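You operate a simulated robot arm through the tools that you are given. There is no shell and no other tool.

The job below is to be done with a simulated robot arm. You get a single attempt, and the scene is never put back.

TASK
Change the tester over to the blue valve at 1 bar; the master goes back in the rack.
Fine: master into the empty end slot; valve from the TO TEST rack; seal arm over it before the air goes on; leave it running. Set down upright: green master valve, what you pick out.

It is judged by the outcome, as a careful person would: the job done as asked, and still so three seconds after it is handed in. It fails if anything else is knocked over, pushed out of place, dropped, spilled or broken. Lids that push on must go on centred and level and be pressed home; caps that screw on are set level and turned clockwise until they are tight.

THE ROBOT
A 6-joint arm with a two-finger parallel gripper, fixed in place. Base frame: the origin is at the foot of the arm, x ahead of it, y to its left, z up; the work surface is at about z = 860. Units: mm, rad, N and s.
With the tool pointing down near the work surface it reaches from about 260 to 680 mm from the base axis. Its first joint turns from -1.152 to 1.152 rad. Payload 2.9 kg.
Tool frame: the origin (TCP) lies between the finger pads and is the grasp point; the fingertips stand 30 mm ahead of it; z points along the fingers, y is the line along which they close. Largest opening 110 mm; finger width 20, thickness 10; the body of the gripper, 48 by 112 mm, starts 55 mm behind the TCP.
Orientation is told as [roll, pitch, yaw] about the base's x, y, z axes, in that order, counted from this pose: with the fingers straight down and closing along the base's y, the tool's x points along the base's -x, its y along +y and its z along -z.

THE INTERFACE
- The arm moves only by the tool play_rows. Its argument "series" is one flat list of numbers, 7 for each row, row after row: the shift along the base's x, y, z in mm, then the turn, a rotation vector about the base's x, y, z in rad, then the finger opening in mm, from 0 to 110. In form: [dx, dy, dz, wx, wy, wz, jaw, dx, dy, dz, wx, wy, wz, jaw, ...]. A call has 1 to 20 rows; each row shifts and turns the commanded pose from where the row before left it. Each row takes 0.2 s and may step no farther than 50 mm and 0.15 rad from the row before; otherwise, or with a gripper value out of range, the whole call is refused. Where a pose cannot be reached the arm comes as near as it can. A force on the tool above 40 N (or 10 N above the force at the start of the call, whichever is more), or a blocked arm, ends the call early, and 0.2 s more pass. The fingers move at their own pace (about 108 mm/s each) and stop on an object; they squeeze with about 43 N. The grip force told is the motor's: it shows also when the fingers shut on nothing. Time passes only in rows, and 0.2 s behind the last, so rows that do not move let the fingers close. The reply holds the time, the measured pose of the TCP, the force on the tool along the base axes, the opening and the grip force, in the units named above and with some noise, with the torque about the TCP (base axes, N m) and any sound that the robot's microphone picked up, and new pictures: "views" is both (left out), scene, wrist or none.
- Cameras (640 x 400 px; columns grow to the right, rows downward): "scene" is fixed at [46.1, 412, 1400.8]; the picture's right is [-0.95, -0.30, 0.00], its down [-0.13, 0.41, -0.90] and it looks along [0.27, -0.86, -0.43] (base axes); focal length 317 px, centre (320, 200). "wrist" rides on the gripper at [72, 17, -103] in the tool frame; the picture's right is [-0.23, 0.97, 0.00], its down [-0.76, -0.18, -0.62] and it looks along [-0.61, -0.14, 0.78] (tool axes); focal length 222 px, centre (320, 200). There is no depth. A picture from a camera that has moved, and an enlarged one, comes with that camera's place and axes in the base frame and with its lens.
- close_up(camera, box): a new picture of the part [left, top, right, bottom] of that camera's present view, enlarged. The clock stands still meanwhile.
- finish_job(): hands the job in; it is judged then, once.

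Nothing tells you positions but the pictures and the camera data. Unless the task says otherwise, let go and move clear before handing in.

The tools are called after "Request:" by a JSON object that holds its "name" and its "arguments". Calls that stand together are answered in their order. play_rows: Moves the arm, as the interface text tells. Its arguments: {"type":"object","properties":{"series":{"type":"array"},"views":{"type":"string","enum":["both","scene","wrist","none"]}},"required":["series"]} The other tools are called the same way: close_up (camera, box) takes an enlarged picture of a part of a camera's view; finish_job () hands the job in.

At the start:

```text
time_s: 0.0
tcp_pos: [433.8, -90.3, 1251.2]
tcp_rot: [0.0, 0.0, -0.001]
wrist_force: [-0.6, 0.2, 0.0]
moment: [-0.03, 0.02, -0.05]
opening: 110.3
finger_force: 0.0
```

scene: 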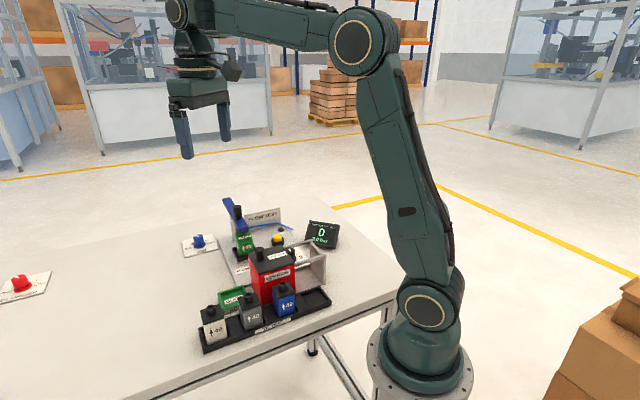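
wrist: 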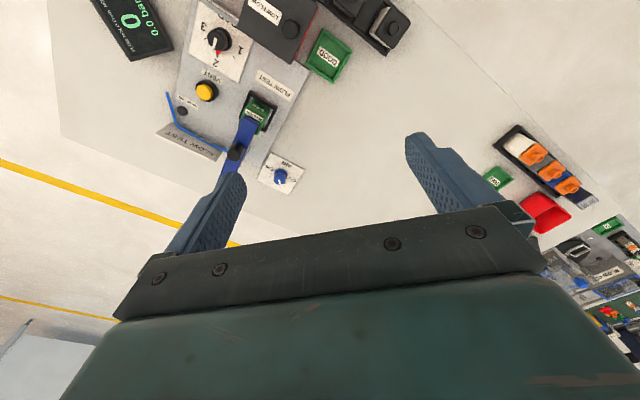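

I see a bench with a flow-test station (green master valve in it, blue seal arm), a pressure knob, a yellow vent button, a blue air knob, racks and bins. First I take enlarged pictures to learn the layout.

Request:
{"name": "close_up", "arguments": {"camera": "scene", "box": [170, 180, 350, 360]}}

Request:
{"name": "close_up", "arguments": {"camera": "wrist", "box": [90, 0, 410, 200]}}

Request:
{"name": "close_up", "arguments": {"camera": "wrist", "box": [440, 100, 640, 360]}}

Request:
{"name": "close_up", "arguments": {"camera": "scene", "box": [0, 220, 200, 345]}}

```text
2.22 times, centred on (260, 270) of scene
camera zoom: at [46.1, 412.0, 1400.8], right [-0.95, -0.3, 0.0], down [-0.13, 0.41, -0.9], along [0.27, -0.86, -0.43], focal length 705 px, centre (453, 44)
```

zoom: 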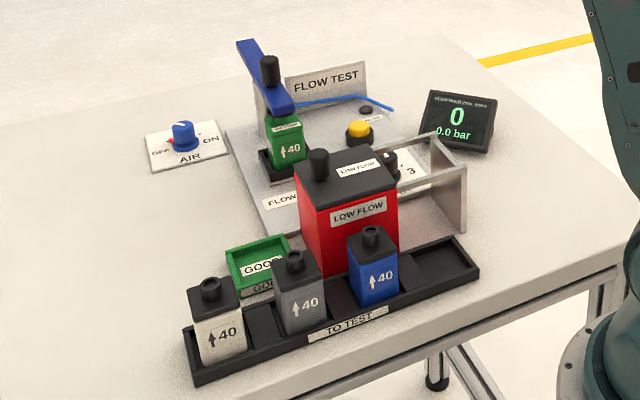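

```text
2.00 times, centred on (250, 100) of wrist
camera zoom: at [359.6, -73.7, 1353.4], right [0.23, 0.97, 0.0], down [0.76, -0.18, 0.62], along [0.61, -0.14, -0.78], focal length 444 px, centre (460, 400)
```

zoom: 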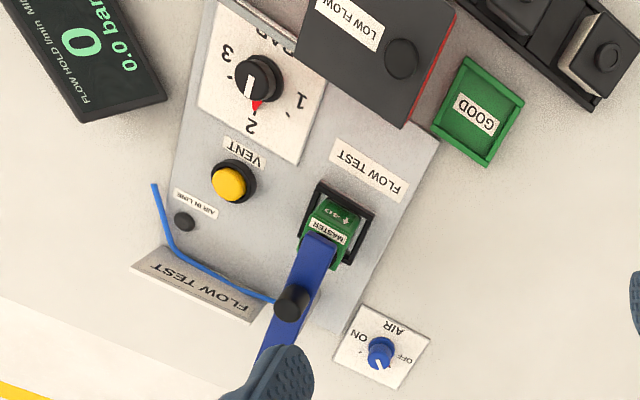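

```text
1.54 times, centred on (540, 230) of wrist
camera zoom: at [359.6, -73.7, 1353.4], right [0.23, 0.97, 0.0], down [0.76, -0.18, 0.62], along [0.61, -0.14, -0.78], focal length 342 px, centre (-18, 154)
```

zoom: 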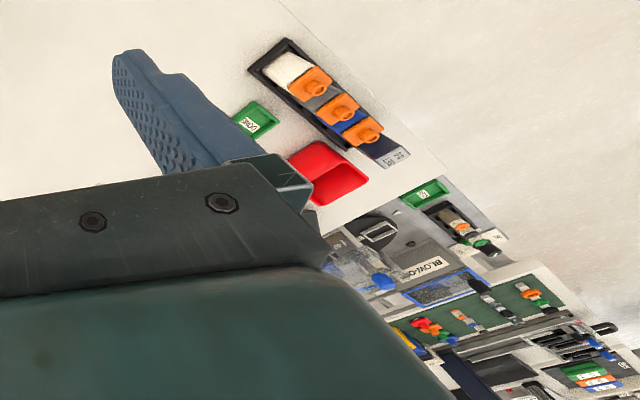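

```text
3.20 times, centred on (100, 282) of scene
camera zoom: at [46.1, 412.0, 1400.8], right [-0.95, -0.3, 0.0], down [-0.13, 0.41, -0.9], along [0.27, -0.86, -0.43], focal length 1015 px, centre (1024, -64)
```

zoom: 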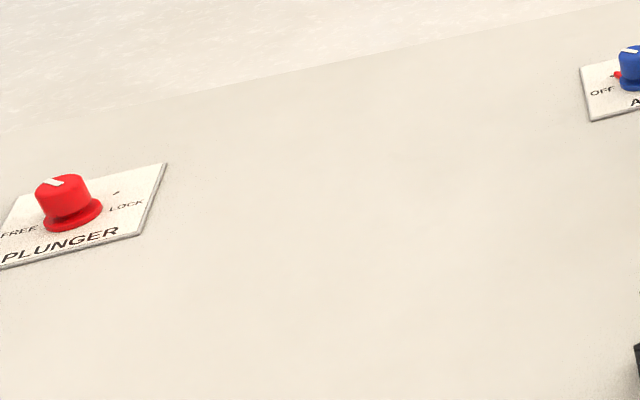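

The tester holds the green master under a blue seal arm; AIR is OFF, BAR is at 2, and the TO TEST rack holds white, grey and blue valves with an empty right end slot. I move the arm back and lower to look over the station from nearer.

Request:
{"name": "play_rows", "arguments": {"series": [-25, -22, -20, 0, 0, 0, 110, -25, -22, -20, 0, 0, 0, 110, -25, -22, -20, 0, 0, 0, 110, -25, -22, -20, 0, 0, 0, 110], "views": "both"}}

```text
time_s: 1.0
tcp_pos: [334.3, -179.5, 1170.2]
tcp_rot: [0.001, -0.002, 0.001]
wrist_force: [0.1, -0.6, -0.9]
moment: [-0.03, 0.02, -0.01]
opening: 110.2
finger_force: 0.0
camera wrist: at [259.9, -161.7, 1272.3], right [0.23, 0.97, 0.0], down [0.76, -0.18, 0.62], along [0.61, -0.14, -0.78], focal length 222 px, centre (320, 200)
```

scene: 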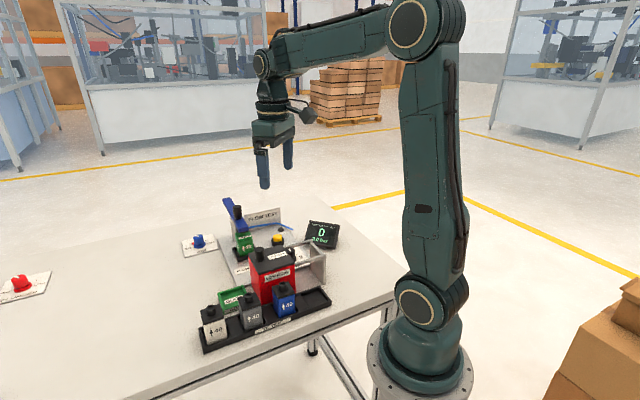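
wrist: 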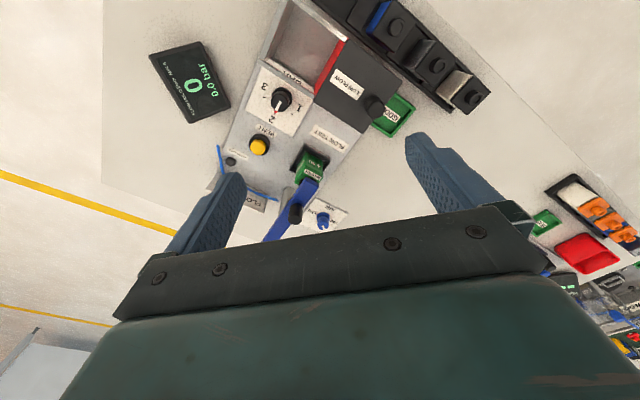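

Request:
{"name": "close_up", "arguments": {"camera": "wrist", "box": [200, 0, 420, 137]}}

Request:
{"name": "close_up", "arguments": {"camera": "wrist", "box": [200, 110, 380, 250]}}

Request:
{"name": "close_up", "arguments": {"camera": "wrist", "box": [300, 0, 500, 125]}}

Request:
{"name": "close_up", "arguments": {"camera": "scene", "box": [200, 190, 300, 290]}}

Request:
{"name": "close_up", "arguments": {"camera": "scene", "box": [190, 240, 350, 360]}}

```text
2.91 times, centred on (310, 68) of wrist
camera zoom: at [259.9, -161.7, 1272.3], right [0.23, 0.97, 0.0], down [0.76, -0.18, 0.62], along [0.61, -0.14, -0.78], focal length 646 px, centre (349, 582)
```

zoom: 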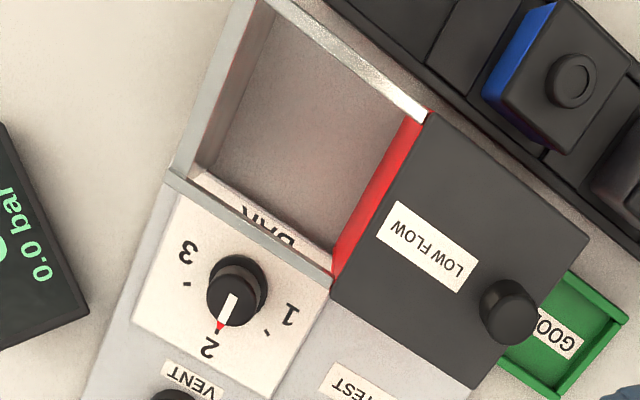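

```text
2.86 times, centred on (290, 180) of wrist
camera zoom: at [259.9, -161.7, 1272.3], right [0.23, 0.97, 0.0], down [0.76, -0.18, 0.62], along [0.61, -0.14, -0.78], focal length 635 px, centre (406, 257)
```

zoom: 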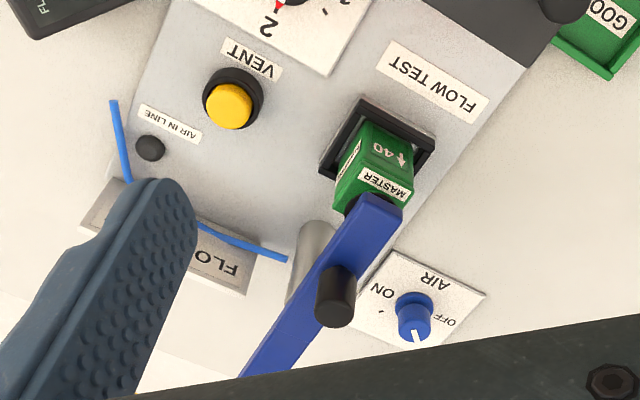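

```text
3.20 times, centred on (400, 62) of wrist
camera zoom: at [259.9, -161.7, 1272.3], right [0.23, 0.97, 0.0], down [0.76, -0.18, 0.62], along [0.61, -0.14, -0.78], focal length 711 px, centre (64, 640)
```

zoom: 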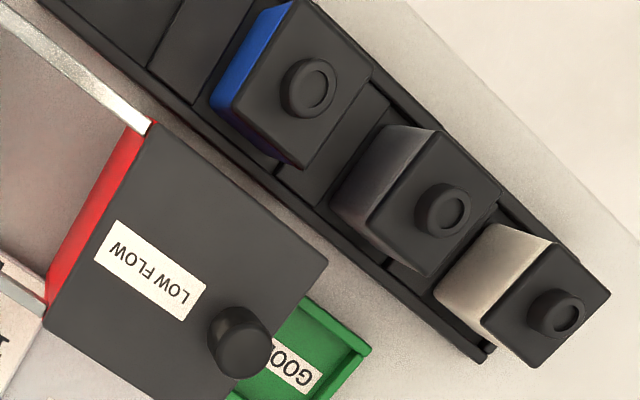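

```text
4.00 times, centred on (250, 240) of scene
camera zoom: at [46.0, 412.0, 1400.8], right [-0.95, -0.3, 0.0], down [-0.13, 0.41, -0.9], along [0.27, -0.86, -0.43], focal length 1269 px, centre (600, 40)
```

zoom: 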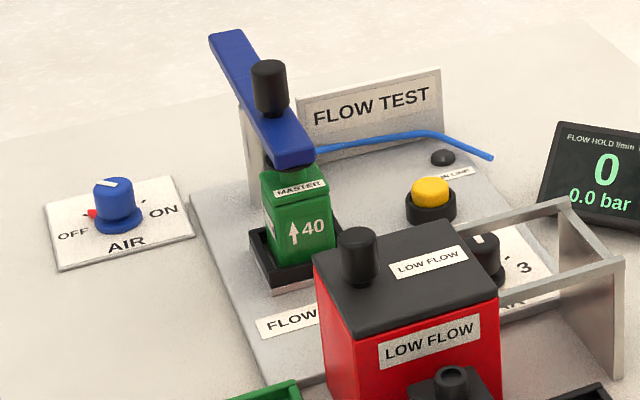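

```text
3.33 times, centred on (270, 300) of scene
camera zoom: at [46.0, 412.0, 1400.8], right [-0.95, -0.3, 0.0], down [-0.13, 0.41, -0.9], along [0.27, -0.86, -0.43], focal length 1058 px, centre (487, -133)
```

zoom: 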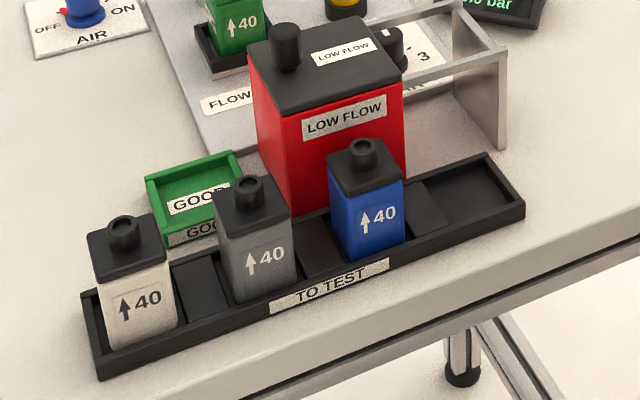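

The valve pocket, post-mounted arm with its black knob, and BAR/AIR knobs are located roughly; the rack has four slots with the one nearest the robot empty. I need to see the whole seal arm, so I draw back and then look again.

Request:
{"name": "play_rows", "arguments": {"series": [-30, 0, 25, 0, 0, 0, 110, -30, 0, 25, 0, 0, 0, 110], "views": "wrist"}}

```text
time_s: 1.6
tcp_pos: [272.4, -178.4, 1220.5]
tcp_rot: [0.0, 0.0, -0.001]
wrist_force: [-0.6, 0.2, 0.2]
moment: [-0.01, 0.03, 0.0]
opening: 110.0
finger_force: 0.0
camera wrist: at [198.7, -160.0, 1324.3], right [0.23, 0.97, 0.0], down [0.76, -0.18, 0.62], along [0.61, -0.14, -0.78], focal length 222 px, centre (320, 200)
```

wrist: 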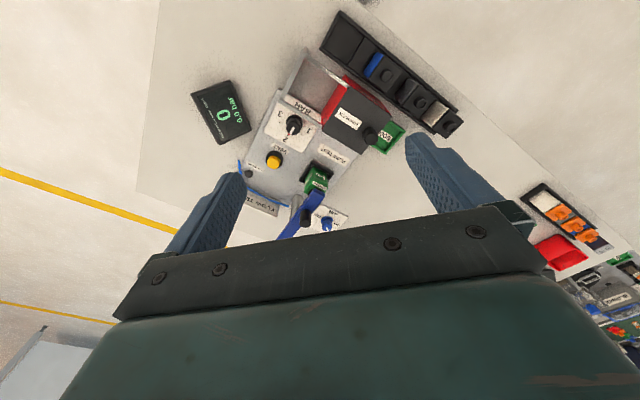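

Request:
{"name": "close_up", "arguments": {"camera": "wrist", "box": [240, 140, 368, 240]}}

Request:
{"name": "close_up", "arguments": {"camera": "wrist", "box": [240, 0, 480, 150]}}

Request:
{"name": "close_up", "arguments": {"camera": "wrist", "box": [180, 70, 260, 150]}}

```text
4.00 times, centred on (304, 190) of wrist
camera zoom: at [198.7, -160.0, 1324.3], right [0.23, 0.97, 0.0], down [0.76, -0.18, 0.62], along [0.61, -0.14, -0.78], focal length 888 px, centre (384, 240)
```

zoom: 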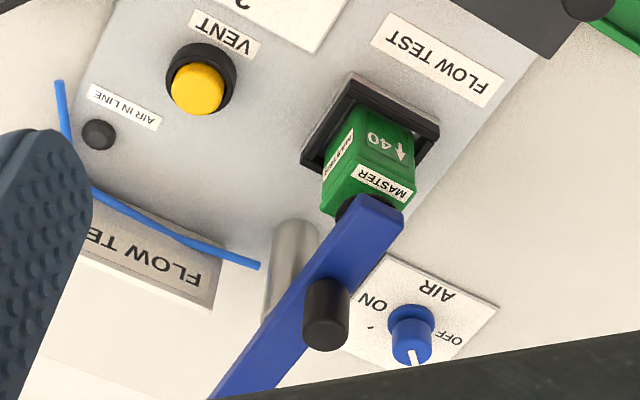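

```text
2.67 times, centred on (360, 75) of wrist
camera zoom: at [198.7, -160.0, 1324.3], right [0.23, 0.97, 0.0], down [0.76, -0.18, 0.62], along [0.61, -0.14, -0.78], focal length 592 px, centre (213, 533)
```

zoom: 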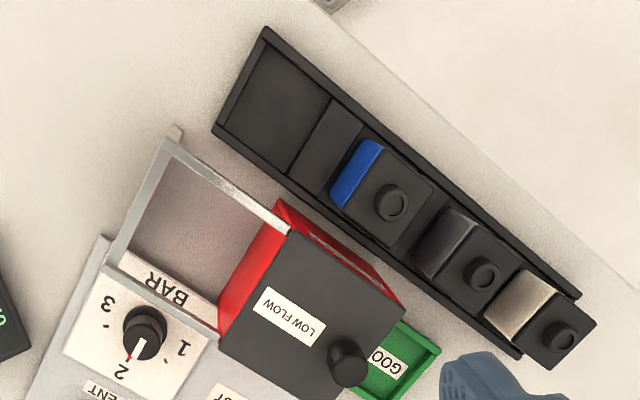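

```text
5.00 times, centred on (220, 110) of wrist
camera zoom: at [198.7, -160.0, 1324.3], right [0.23, 0.97, 0.0], down [0.76, -0.18, 0.62], along [0.61, -0.14, -0.78], focal length 1111 px, centre (820, 650)
```

zoom: 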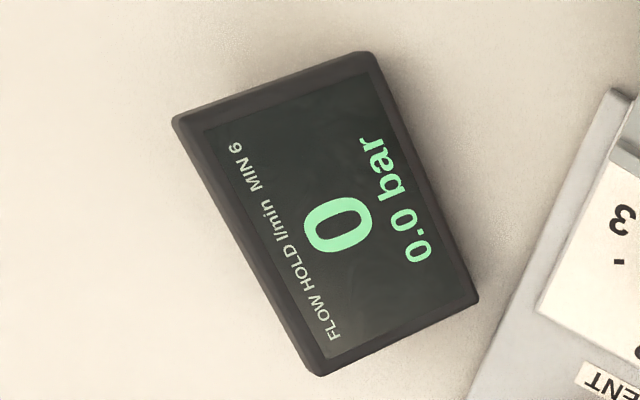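

The display reads 0 / 0.0 bar with AIR off. To judge the seal arm's shape and pivot I look at it from its side, turning the tool about 1 rad and going to its -y flank, staying high.

Request:
{"name": "play_rows", "arguments": {"series": [18, -27, -10, 0, 0, 0.143, 110, 18, -27, -10, 0, 0, 0.143, 110, 18, -27, -10, 0, 0, 0.143, 110, 18, -27, -10, 0, 0, 0.143, 110, 18, -27, -10, 0, 0, 0.143, 110, 18, -27, -10, 0, 0, 0.143, 110, 18, -27, -10, 0, 0, 0.143, 110], "views": "both"}}

```text
time_s: 3.2
tcp_pos: [399.2, -369.3, 1149.6]
tcp_rot: [0.0, 0.001, 1.005]
wrist_force: [-0.5, 0.6, 0.6]
moment: [0.01, 0.01, 0.0]
opening: 110.1
finger_force: 0.0
camera wrist: at [345.8, -420.4, 1252.6], right [-0.7, 0.72, 0.0], down [0.56, 0.55, 0.62], along [0.45, 0.44, -0.78], focal length 222 px, centre (320, 200)
```

scene: 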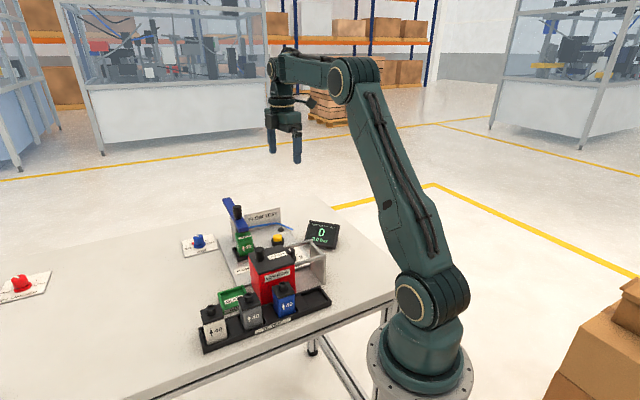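
wrist: 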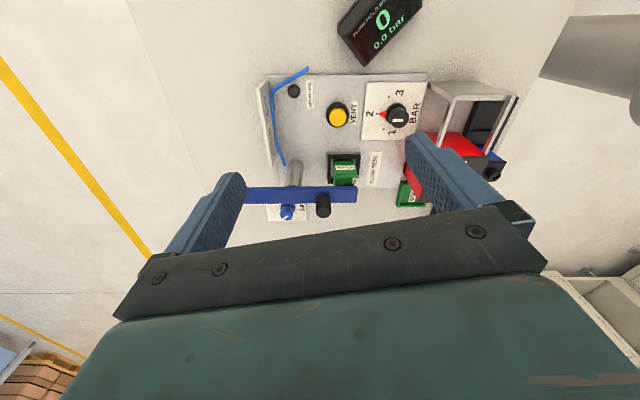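

Request:
{"name": "close_up", "arguments": {"camera": "wrist", "box": [225, 120, 385, 220]}}

Request:
{"name": "close_up", "arguments": {"camera": "wrist", "box": [340, 60, 540, 185]}}

```text
4.00 times, centred on (305, 170) of wrist
camera zoom: at [345.8, -420.4, 1252.6], right [-0.7, 0.72, 0.0], down [0.56, 0.55, 0.62], along [0.45, 0.44, -0.78], focal length 888 px, centre (380, 320)
```

zoom: 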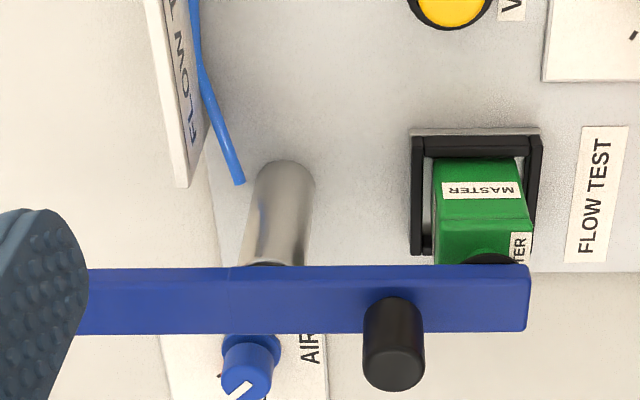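

```text
3.20 times, centred on (440, 122) of wrist
camera zoom: at [345.8, -420.4, 1252.6], right [-0.7, 0.72, 0.0], down [0.56, 0.55, 0.62], along [0.45, 0.44, -0.78], focal length 711 px, centre (-64, 448)
```

zoom: 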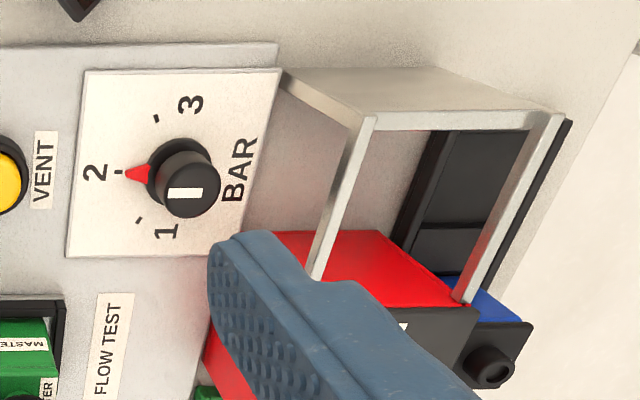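

The arm is a level bar pivoting on a round post at about (536,-299), its tip over the master at about (469,-234); the BAR knob is near (345,-249) with 1 lying anticlockwise of 2. I go above the BAR knob with the fingers along the station's axis to look closer.

Request:
{"name": "play_rows", "arguments": {"series": [-3.4, 7.5, -6, 0, 0, -0.1375, 90, -3.4, 7.5, -6, 0, 0, -0.1375, 90, -3.4, 7.5, -6, 0, 0, -0.1375, 90, -3.4, 7.5, -6, 0, 0, -0.1375, 90, -3.4, 7.5, -6, 0, 0, -0.1375, 90, -3.4, 7.5, -6, 0, 0, -0.1375, 90, -3.4, 7.5, -6, 0, 0, -0.1375, 90, -3.4, 7.5, -6, 0, 0, -0.1375, 90, -3.4, 7.5, -6, 0, 0, -0.1375, 90, -3.4, 7.5, -6, 0, 0, -0.1375, 90, -3.4, 7.5, -6, 0, 0, -0.1375, 90, -3.4, 7.5, -6, 0, 0, -0.1375, 90, -3.4, 7.5, -6, 0, 0, -0.1375, 90, -3.4, 7.5, -6, 0, 0, -0.1375, 90, -3.4, 7.5, -6, 0, 0, -0.1375, 90, -3.4, 7.5, -6, 0, 0, -0.1375, 90], "views": "both"}}

```text
time_s: 6.6
tcp_pos: [344.0, -248.5, 1056.1]
tcp_rot: [0.0, 0.002, -1.2]
wrist_force: [1.0, 0.9, 0.2]
moment: [-0.02, -0.01, 0.0]
opening: 90.3
finger_force: 0.1
camera wrist: at [332.4, -174.2, 1157.4], right [0.99, 0.14, 0.0], down [0.11, -0.77, 0.62], along [0.09, -0.62, -0.78], focal length 222 px, centre (320, 200)
```

scene: 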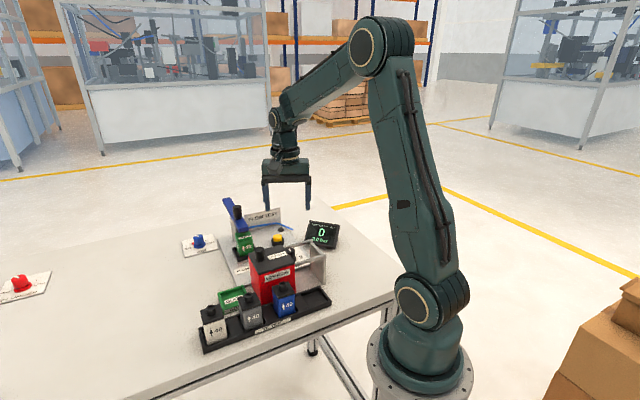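
wrist: 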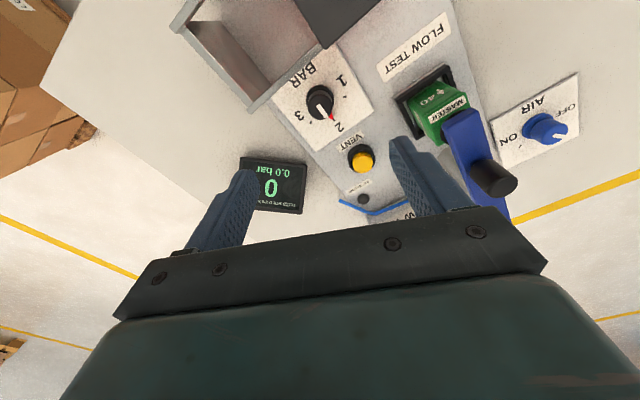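

Request:
{"name": "close_up", "arguments": {"camera": "wrist", "box": [250, 40, 410, 140]}}

Request:
{"name": "close_up", "arguments": {"camera": "wrist", "box": [380, 50, 590, 200]}}

Request:
{"name": "close_up", "arguments": {"camera": "wrist", "box": [330, 140, 430, 220]}}

```text
4.00 times, centred on (330, 90) of wrist
camera zoom: at [332.4, -174.2, 1157.4], right [0.99, 0.14, 0.0], down [0.11, -0.77, 0.62], along [0.09, -0.62, -0.78], focal length 888 px, centre (280, 640)
```

zoom: 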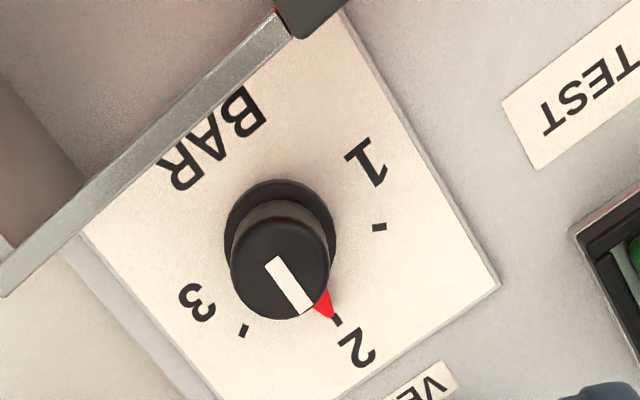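

```text
2.67 times, centred on (485, 125) of wrist
camera zoom: at [332.4, -174.2, 1157.4], right [0.99, 0.14, 0.0], down [0.11, -0.77, 0.62], along [0.09, -0.62, -0.78], focal length 592 px, centre (-120, 400)
```

zoom: 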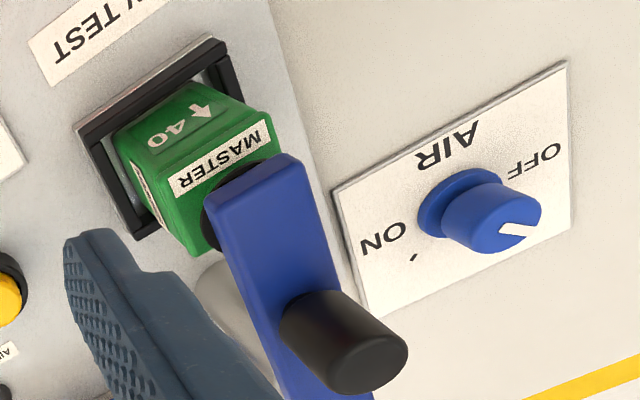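

```text
5.00 times, centred on (380, 180) of wrist
camera zoom: at [332.4, -174.2, 1157.4], right [0.99, 0.14, 0.0], down [0.11, -0.77, 0.62], along [0.09, -0.62, -0.78], focal length 1111 px, centre (20, 300)
```

zoom: 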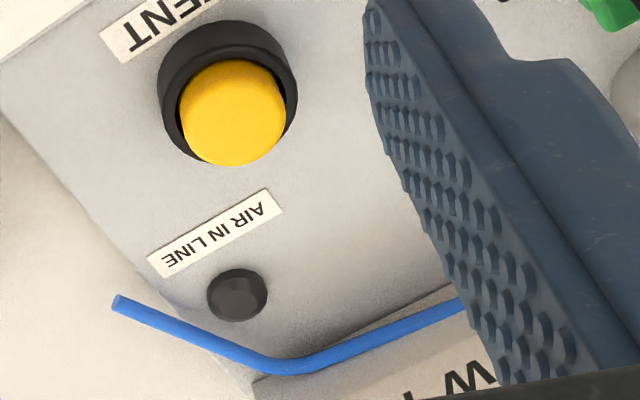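

AIR is at OFF, the lamp is dark and the knob top lies on the tool axis. I turn a little to start with the yaw at -1.36, go down over the BAR knob with fingers open 60 and look before gripping.

Request:
{"name": "play_rows", "arguments": {"series": [0, 0.5, -30, 0, 0, -0.08, 60, 0, 0.5, -30, 0, 0, -0.08, 60, 0, 0, -30, 0, 0, 0, 60, 0, 0, -25, 0, 0, 0, 60, 0, 0, -18, 0, 0, 0, 60, 0, 0, -12, 0, 0, 0, 60], "views": "both"}}

```text
time_s: 8.0
tcp_pos: [343.0, -248.4, 910.0]
tcp_rot: [0.001, 0.001, -1.36]
wrist_force: [-0.1, -0.1, -0.4]
moment: [0.0, 0.0, 0.05]
opening: 59.7
finger_force: 0.0
camera wrist: at [344.2, -172.3, 1012.8], right [1.0, -0.02, 0.0], down [-0.01, -0.78, 0.62], along [-0.01, -0.62, -0.78], focal length 222 px, centre (320, 200)
```

scene: 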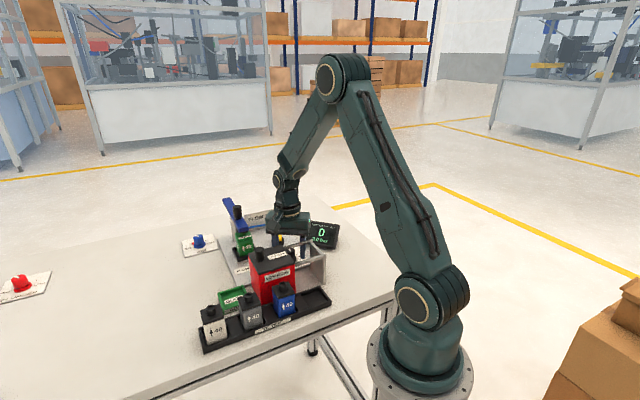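
wrist: 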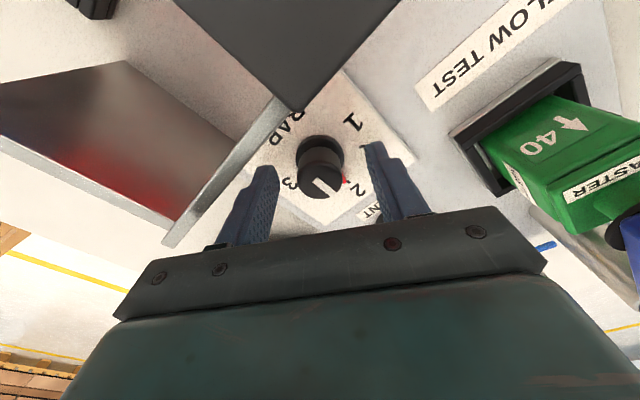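

The BAR knob sits centred between the fingers, and the lid corner is only a few mm lower than the gripper body, so I turn to about -1.9 first so that the knob turn ends clear of it. Then I close on the knob.

Request:
{"name": "play_rows", "arguments": {"series": [0, 0, 0, 0, 0, 0, 44, 0, 0, 0, 0, 0, -0.135, 44, 0, 0, 0, 0, 0, -0.135, 44, 0, 0, 0, 0, 0, -0.135, 44, 0, 0, 0, 0, 0, -0.135, 44, 0, 0, 0, 0, 0, 0, 20, 0, 0, 0, 0, 0, 0, 20], "views": "wrist"}}

```text
time_s: 9.6
tcp_pos: [343.6, -247.1, 909.8]
tcp_rot: [-0.001, -0.001, -1.901]
wrist_force: [-8.7, 3.3, 3.2]
moment: [-0.23, -0.28, -0.06]
opening: 27.5
finger_force: 45.1
camera wrist: at [382.5, -183.4, 1012.6], right [0.85, -0.53, 0.0], down [-0.41, -0.66, 0.62], along [-0.33, -0.53, -0.78], focal length 222 px, centre (320, 200)
```

wrist: 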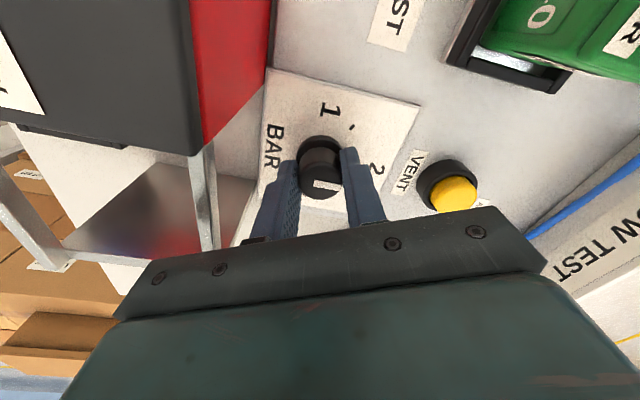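

The knob is held (27.5 mm across). I turn it anticlockwise about 64° towards 1 and look.

Request:
{"name": "play_rows", "arguments": {"series": [-0.5, 0, 0, 0, 0, 0.14, 20, 0, 0, 0, 0, 0, 0.14, 20, 0, 0, 0, 0, 0, 0.14, 20, 0, 0, 0, 0, 0, 0.14, 20, 0, 0, 0, 0, 0, 0.14, 20, 0, 0, 0, 0, 0, 0.14, 20, 0, 0, 0, 0, 0, 0.14, 20, 0, 0, 0, 0, 0, 0.13, 20, 0, 0, 0, 0, 0, 0, 20], "views": "both"}}

Request:
{"name": "close_up", "arguments": {"camera": "wrist", "box": [250, 90, 410, 240]}}

```text
time_s: 11.6
tcp_pos: [343.5, -247.2, 910.5]
tcp_rot: [0.0, 0.0, -0.787]
wrist_force: [-10.0, 0.7, 6.9]
moment: [0.45, -0.03, -0.38]
opening: 27.3
finger_force: 44.7
camera wrist: at [303.6, -183.7, 1012.5], right [0.85, 0.53, 0.0], down [0.41, -0.66, 0.62], along [0.33, -0.53, -0.78], focal length 222 px, centre (320, 200)
```

scene: 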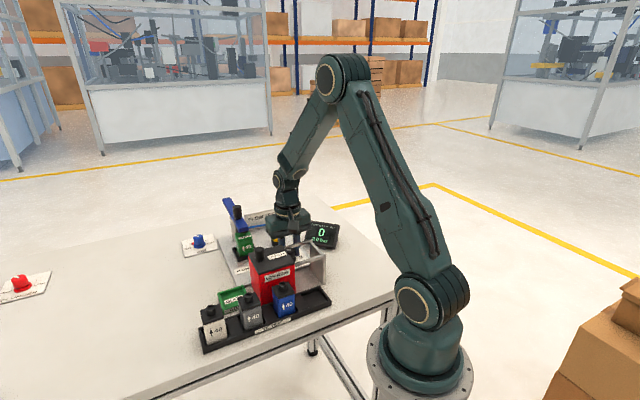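
wrist: 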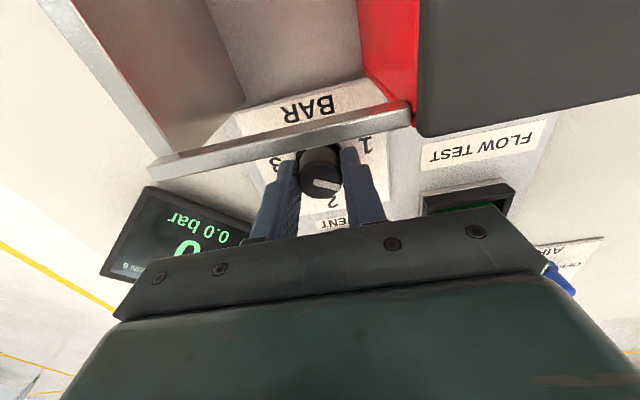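

```text
2.67 times, centred on (330, 165) of wrist
camera zoom: at [303.6, -183.7, 1012.5], right [0.85, 0.53, 0.0], down [0.41, -0.66, 0.62], along [0.33, -0.53, -0.78], focal length 592 px, centre (293, 293)
```

zoom: 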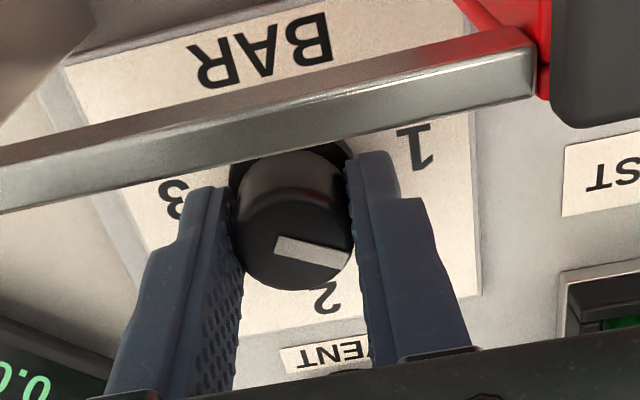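

The knob turned with the fingers, the stripe now pointing right in the picture. I open and rise a little to check where the pointer stands.

Request:
{"name": "play_rows", "arguments": {"series": [0, 0, 0, 0, 0, 0, 56, 0, 0, 0, 0, 0, 0, 56, 0, 0, 25, 0, 0, 0, 56, 0, 0, 35, 0, 0, 0, 60, 0, 0, 35, 0, 0, 0, 60], "views": "wrist"}}

Request:
{"name": "close_up", "arguments": {"camera": "wrist", "box": [250, 60, 410, 180]}}

```text
time_s: 12.8
tcp_pos: [344.2, -247.8, 1005.4]
tcp_rot: [-0.001, 0.001, -0.787]
wrist_force: [-0.9, 0.1, -0.4]
moment: [-0.01, 0.01, 0.0]
opening: 60.1
finger_force: 0.0
camera wrist: at [304.1, -183.6, 1107.4], right [0.85, 0.52, 0.0], down [0.41, -0.67, 0.62], along [0.33, -0.53, -0.78], focal length 222 px, centre (320, 200)
```

wrist: 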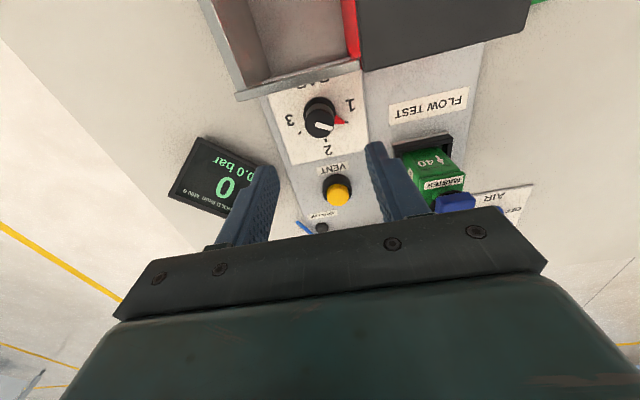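

```text
3.33 times, centred on (330, 120) of wrist
camera zoom: at [304.1, -183.6, 1107.4], right [0.85, 0.52, 0.0], down [0.41, -0.67, 0.62], along [0.33, -0.53, -0.78], focal length 740 px, centre (287, 467)
```

zoom: 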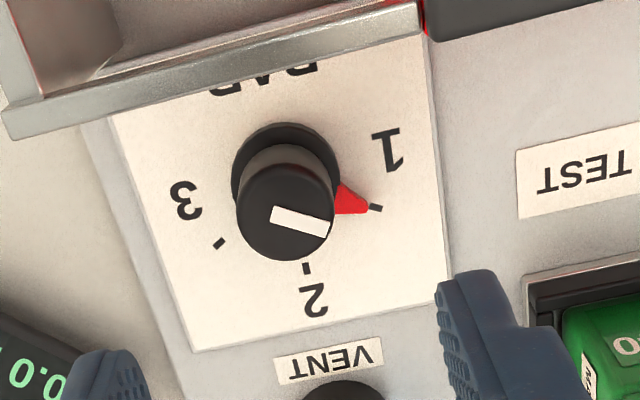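

The red pointer now stands on the 1 tick. Next is the seal arm: I rise and go above its black knob at about (489,-254) to centre on it.

Request:
{"name": "play_rows", "arguments": {"series": [0, 0, 45, 0, 0, 0, 60, 0, 0, 45, 0, 0, 0, 60, 36, -1.5, 0, 0, 0, 0, 60, 36, -1.5, 0, 0, 0, 0, 60, 36, -1.5, 0, 0, 0, 0, 60, 37, -1.5, 0, 0, 0, 0, 60], "views": "both"}}

Request:
{"name": "close_up", "arguments": {"camera": "wrist", "box": [230, 60, 410, 240]}}

```text
time_s: 14.2
tcp_pos: [489.8, -253.0, 1095.7]
tcp_rot: [0.001, -0.001, -0.789]
wrist_force: [-0.1, -0.6, -0.6]
moment: [-0.02, 0.04, 0.01]
opening: 60.1
finger_force: 0.2
camera wrist: at [449.5, -189.8, 1197.6], right [0.85, 0.52, 0.0], down [0.41, -0.67, 0.62], along [0.33, -0.53, -0.78], focal length 222 px, centre (320, 200)
```

scene: 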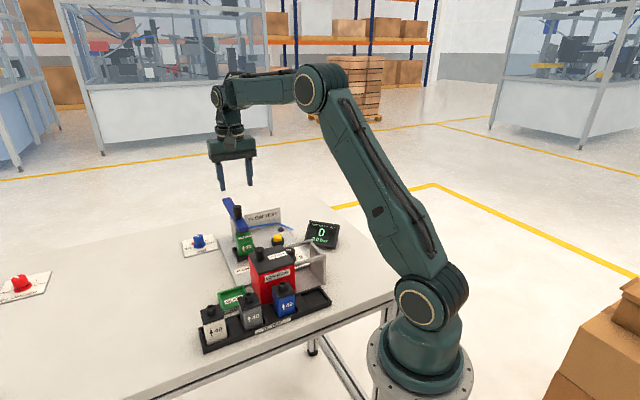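
wrist: 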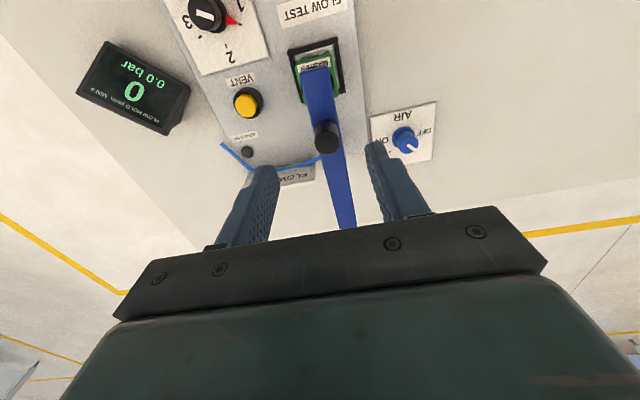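

```text
2.22 times, centred on (320, 150) of wrist
camera zoom: at [449.5, -189.8, 1197.6], right [0.85, 0.52, 0.0], down [0.41, -0.67, 0.62], along [0.33, -0.53, -0.78], focal length 494 px, centre (320, 311)
```

zoom: 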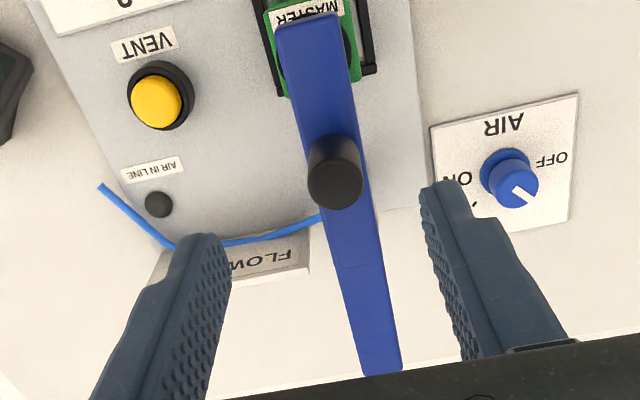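

Triangulated, the arm's knob top is at about (502,-261,1000) and the arm top at z ≈ 957. I shift over it, go down part way and check centring.

Request:
{"name": "play_rows", "arguments": {"series": [6, -4, -15, 0, 0, 0, 50, 6.2, -4.3, -20, 0, 0, 0, 50, 0, 0, -15, 0, 0, 0, 50], "views": "wrist"}}

Request:
{"name": "close_up", "arguments": {"camera": "wrist", "box": [230, 60, 410, 240]}}

```text
time_s: 15.0
tcp_pos: [499.8, -261.6, 1044.3]
tcp_rot: [0.001, 0.0, -0.79]
wrist_force: [-0.8, 0.0, -0.5]
moment: [-0.02, -0.01, 0.02]
opening: 50.1
finger_force: 0.1
camera wrist: at [460.4, -197.2, 1146.7], right [0.85, 0.52, 0.0], down [0.41, -0.67, 0.62], along [0.33, -0.53, -0.78], focal length 222 px, centre (320, 200)
```

wrist: 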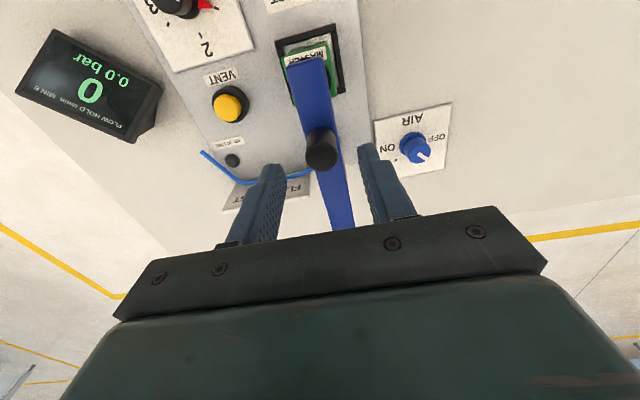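

```text
2.22 times, centred on (320, 150) of wrist
camera zoom: at [460.4, -197.2, 1146.7], right [0.85, 0.52, 0.0], down [0.41, -0.67, 0.62], along [0.33, -0.53, -0.78], focal length 494 px, centre (320, 311)
```

zoom: 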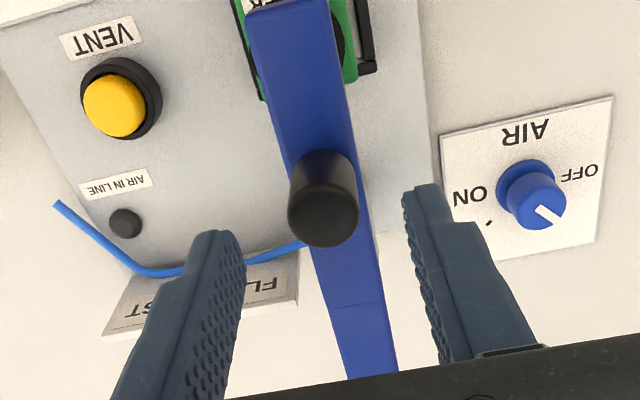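

The knob is nearly on the tool axis. I correct by a couple of mm, go down to straddle it, then close gently to take up its exact position.

Request:
{"name": "play_rows", "arguments": {"series": [1.5, -1.5, -20, 0, 0, 0, 50, 0, 0, -18, 0, 0, 0, 50, 0, 0, -10, 0, 0, 0, 50, 0, 0, 0, 0, 0, 0, 15, 0, 0, 0, 0, 0, 0, 15], "views": "both"}}

Request:
{"name": "close_up", "arguments": {"camera": "wrist", "box": [230, 60, 410, 240]}}

```text
time_s: 16.2
tcp_pos: [503.5, -263.0, 995.7]
tcp_rot: [0.001, 0.0, -0.79]
wrist_force: [1.5, 2.4, -0.8]
moment: [-0.01, -0.2, 0.12]
opening: 27.8
finger_force: 45.5
camera wrist: at [463.2, -199.2, 1098.6], right [0.85, 0.53, 0.0], down [0.41, -0.67, 0.62], along [0.33, -0.53, -0.78], focal length 222 px, centre (320, 200)
```

scene: 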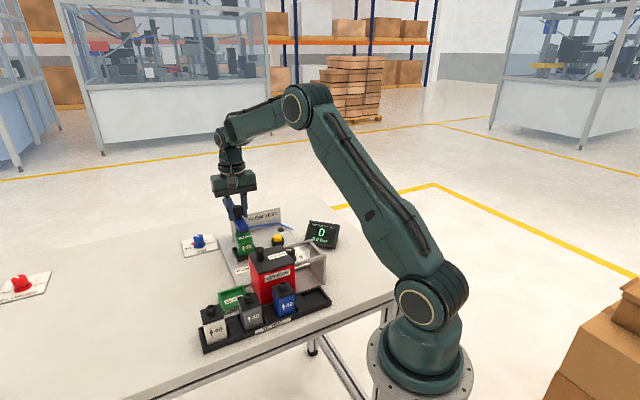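
wrist: 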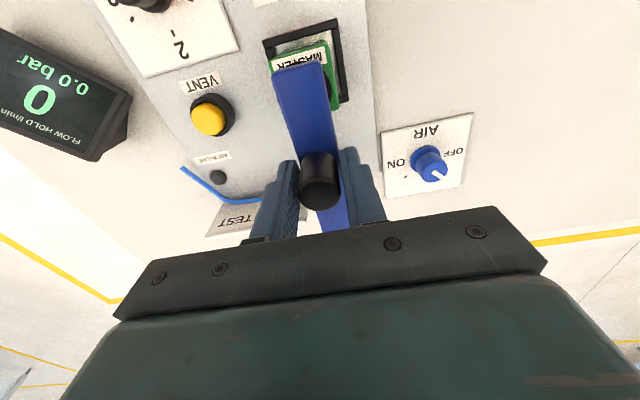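

```text
2.22 times, centred on (320, 150) of wrist
camera zoom: at [463.2, -199.2, 1098.6], right [0.85, 0.53, 0.0], down [0.41, -0.67, 0.62], along [0.33, -0.53, -0.78], focal length 494 px, centre (320, 311)
```

zoom: 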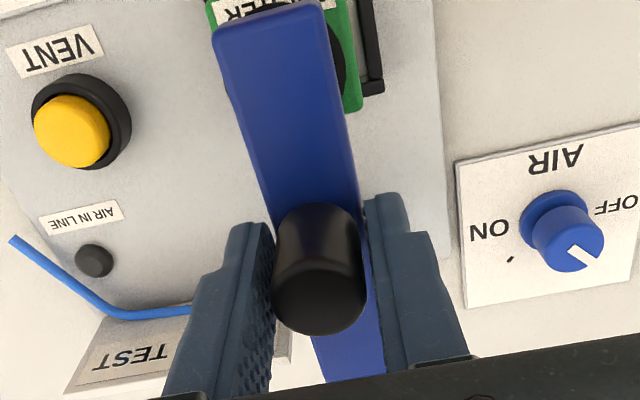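

The knob is gripped with almost no side force, so its present place (503.5,-263) is the arm's "over" position. I loosen to a straddle and push the arm anticlockwise about its post, first a short way to feel for resistance.

Request:
{"name": "play_rows", "arguments": {"series": [0, 0, 0, 0, 0, 0, 36, 0, 0, 0, 0, 0, 0, 36, -3.95, -4.32, 0, 0, 0, 0.12, 36, -3.39, -4.77, 0, 0, 0, 0.12, 36, -2.81, -5.14, 0, 0, 0, 0.12, 36, -2.17, -5.43, 0, 0, 0, 0.12, 36], "views": "both"}}

```text
time_s: 17.6
tcp_pos: [491.1, -283.7, 997.6]
tcp_rot: [0.0, 0.0, -0.308]
wrist_force: [0.5, 1.1, 0.5]
moment: [0.01, -0.03, 0.03]
opening: 36.1
finger_force: 0.1
camera wrist: at [425.6, -244.7, 1099.4], right [0.51, 0.86, 0.0], down [0.67, -0.4, 0.62], along [0.54, -0.32, -0.78], focal length 222 px, centre (320, 200)
```

scene: 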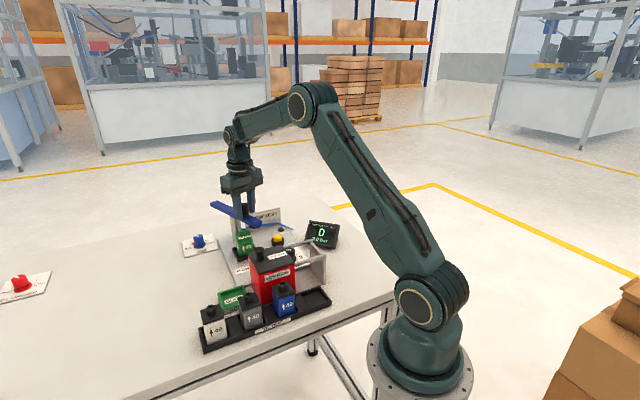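
wrist: 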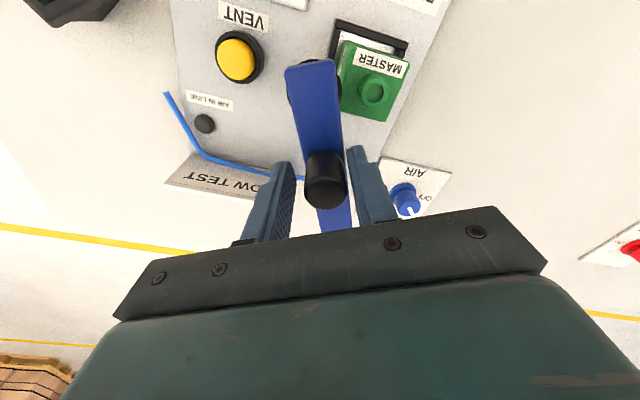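

The arm swings freely and the master's top is coming clear. I carry on along the arc to about 95°.

Request:
{"name": "play_rows", "arguments": {"series": [-1.49, -5.66, 0, 0, 0, 0.12, 36, -0.82, -5.8, 0, 0, 0, 0.12, 36, -0.11, -5.85, 0, 0, 0, 0.12, 36, 0.59, -5.82, 0, 0, 0, 0.12, 36, 1.28, -5.71, 0, 0, 0, 0.12, 36, 1.95, -5.51, 0, 0, 0, 0.12, 36, 2.61, -5.25, 0, 0, 0, 0.12, 36, 3.21, -4.89, 0, 0, 0, 0.12, 36, 3.77, -4.48, 0, 0, 0, 0.12, 36, 4.28, -3.98, 0, 0, 0, 0.12, 36], "views": "both"}}

```text
time_s: 19.8
tcp_pos: [506.0, -336.9, 995.4]
tcp_rot: [0.001, 0.0, 0.894]
wrist_force: [-0.5, 1.6, -0.1]
moment: [-0.01, 0.03, -0.04]
opening: 36.6
finger_force: 0.8
camera wrist: at [446.4, -381.1, 1098.5], right [-0.62, 0.79, 0.0], down [0.62, 0.48, 0.62], along [0.49, 0.39, -0.78], focal length 222 px, centre (320, 200)
```

scene: 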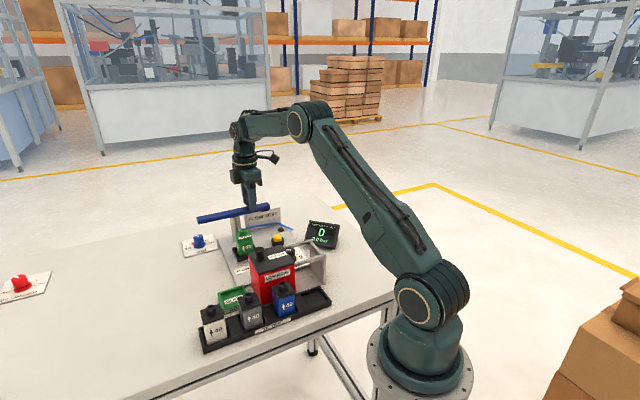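
wrist: 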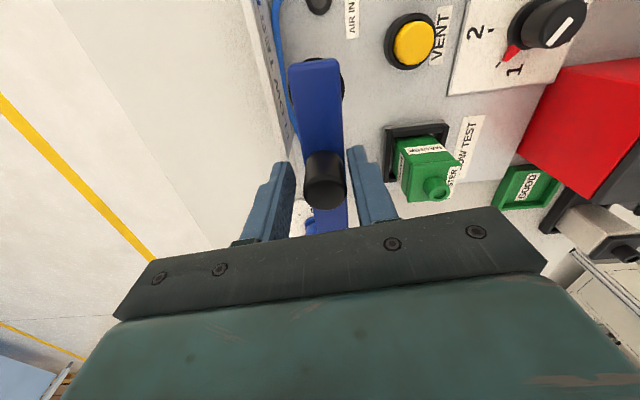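

The arm now stands about 90° aside and the master is clear. I rise off the knob and go above the master, turning the tool to -0.79 so the fingers close along the rack/tester direction.

Request:
{"name": "play_rows", "arguments": {"series": [0, 0, 35, 0, 0, 0, 50, 0, 0, 45, 0, 0, 0, 60, -3.1, 8.6, 0, 0, 0, -0.14, 60, -3.1, 8.6, 0, 0, 0, -0.14, 60, -3.1, 8.6, 0, 0, 0, -0.14, 60, -3.1, 8.6, 0, 0, 0, -0.14, 60, -3.1, 8.6, 0, 0, 0, -0.14, 60, -3.1, 8.6, 0, 0, 0, -0.14, 60, -3.1, 8.6, 0, 0, 0, -0.14, 60, -3.1, 8.6, 0, 0, 0, -0.14, 60, -3.1, 8.6, 0, 0, 0, -0.14, 60, -3.1, 8.6, 0, 0, 0, -0.14, 60, -3.1, 8.6, 0, 0, 0, -0.14, 60, -3.1, 8.6, 0, 0, 0, -0.14, 60], "views": "both"}}

Request:
{"name": "close_up", "arguments": {"camera": "wrist", "box": [230, 60, 410, 172]}}

Request:
{"name": "close_up", "arguments": {"camera": "scene", "box": [190, 190, 290, 270]}}

```text
time_s: 22.8
tcp_pos: [468.6, -232.2, 1077.3]
tcp_rot: [-0.001, -0.002, -0.791]
wrist_force: [0.5, 0.5, 0.4]
moment: [-0.02, 0.0, 0.01]
opening: 59.9
finger_force: 0.0
camera wrist: at [428.6, -168.1, 1179.6], right [0.85, 0.52, 0.0], down [0.41, -0.67, 0.62], along [0.33, -0.53, -0.78], focal length 222 px, centre (320, 200)
```

scene: 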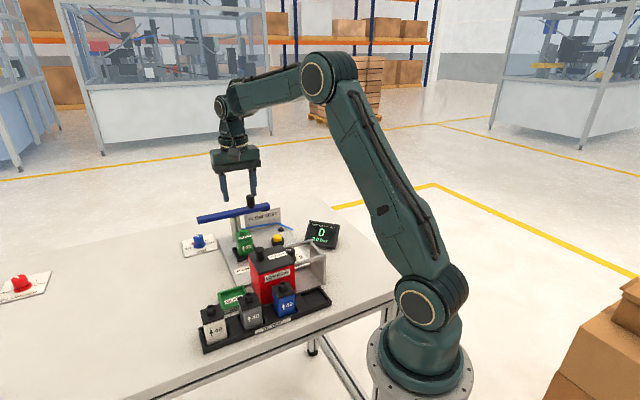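
wrist: 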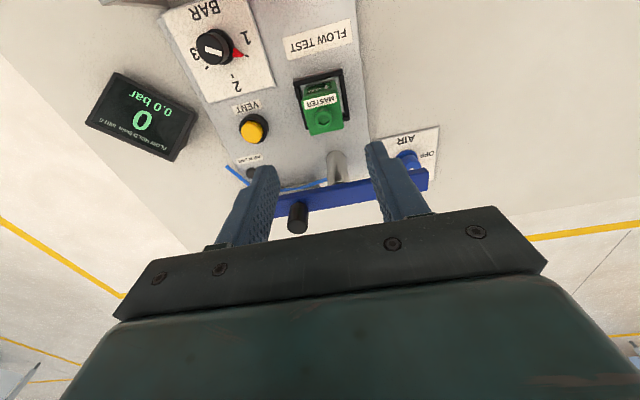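

```text
3.56 times, centred on (320, 116) of wrist
camera zoom: at [428.6, -168.1, 1179.6], right [0.85, 0.52, 0.0], down [0.41, -0.67, 0.62], along [0.33, -0.53, -0.78], focal length 790 px, centre (320, 499)
```

zoom: 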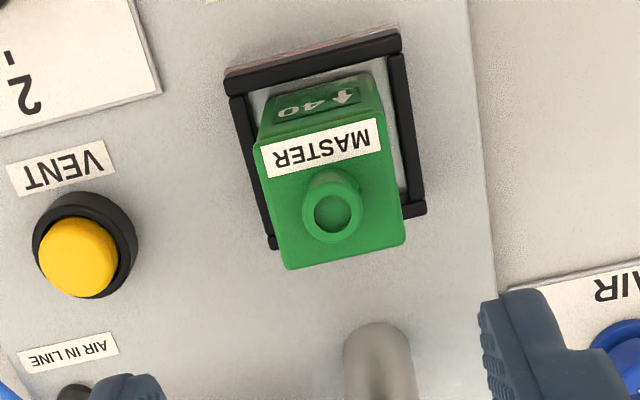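

```text
5.00 times, centred on (240, 230) of scene
camera zoom: at [46.1, 412.1, 1400.8], right [-0.95, -0.3, 0.0], down [-0.13, 0.41, -0.9], along [0.27, -0.86, -0.43], focal length 1586 px, centre (720, 50)
```

zoom: 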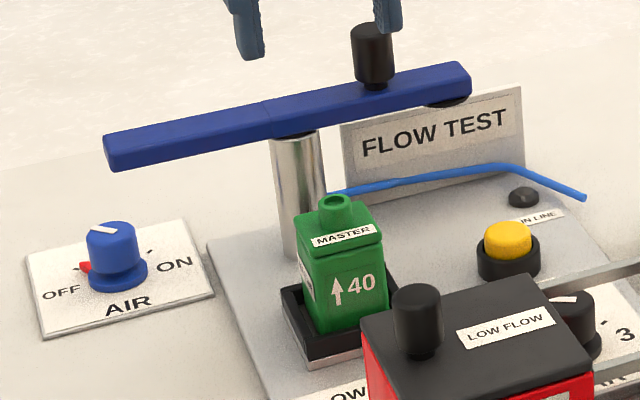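

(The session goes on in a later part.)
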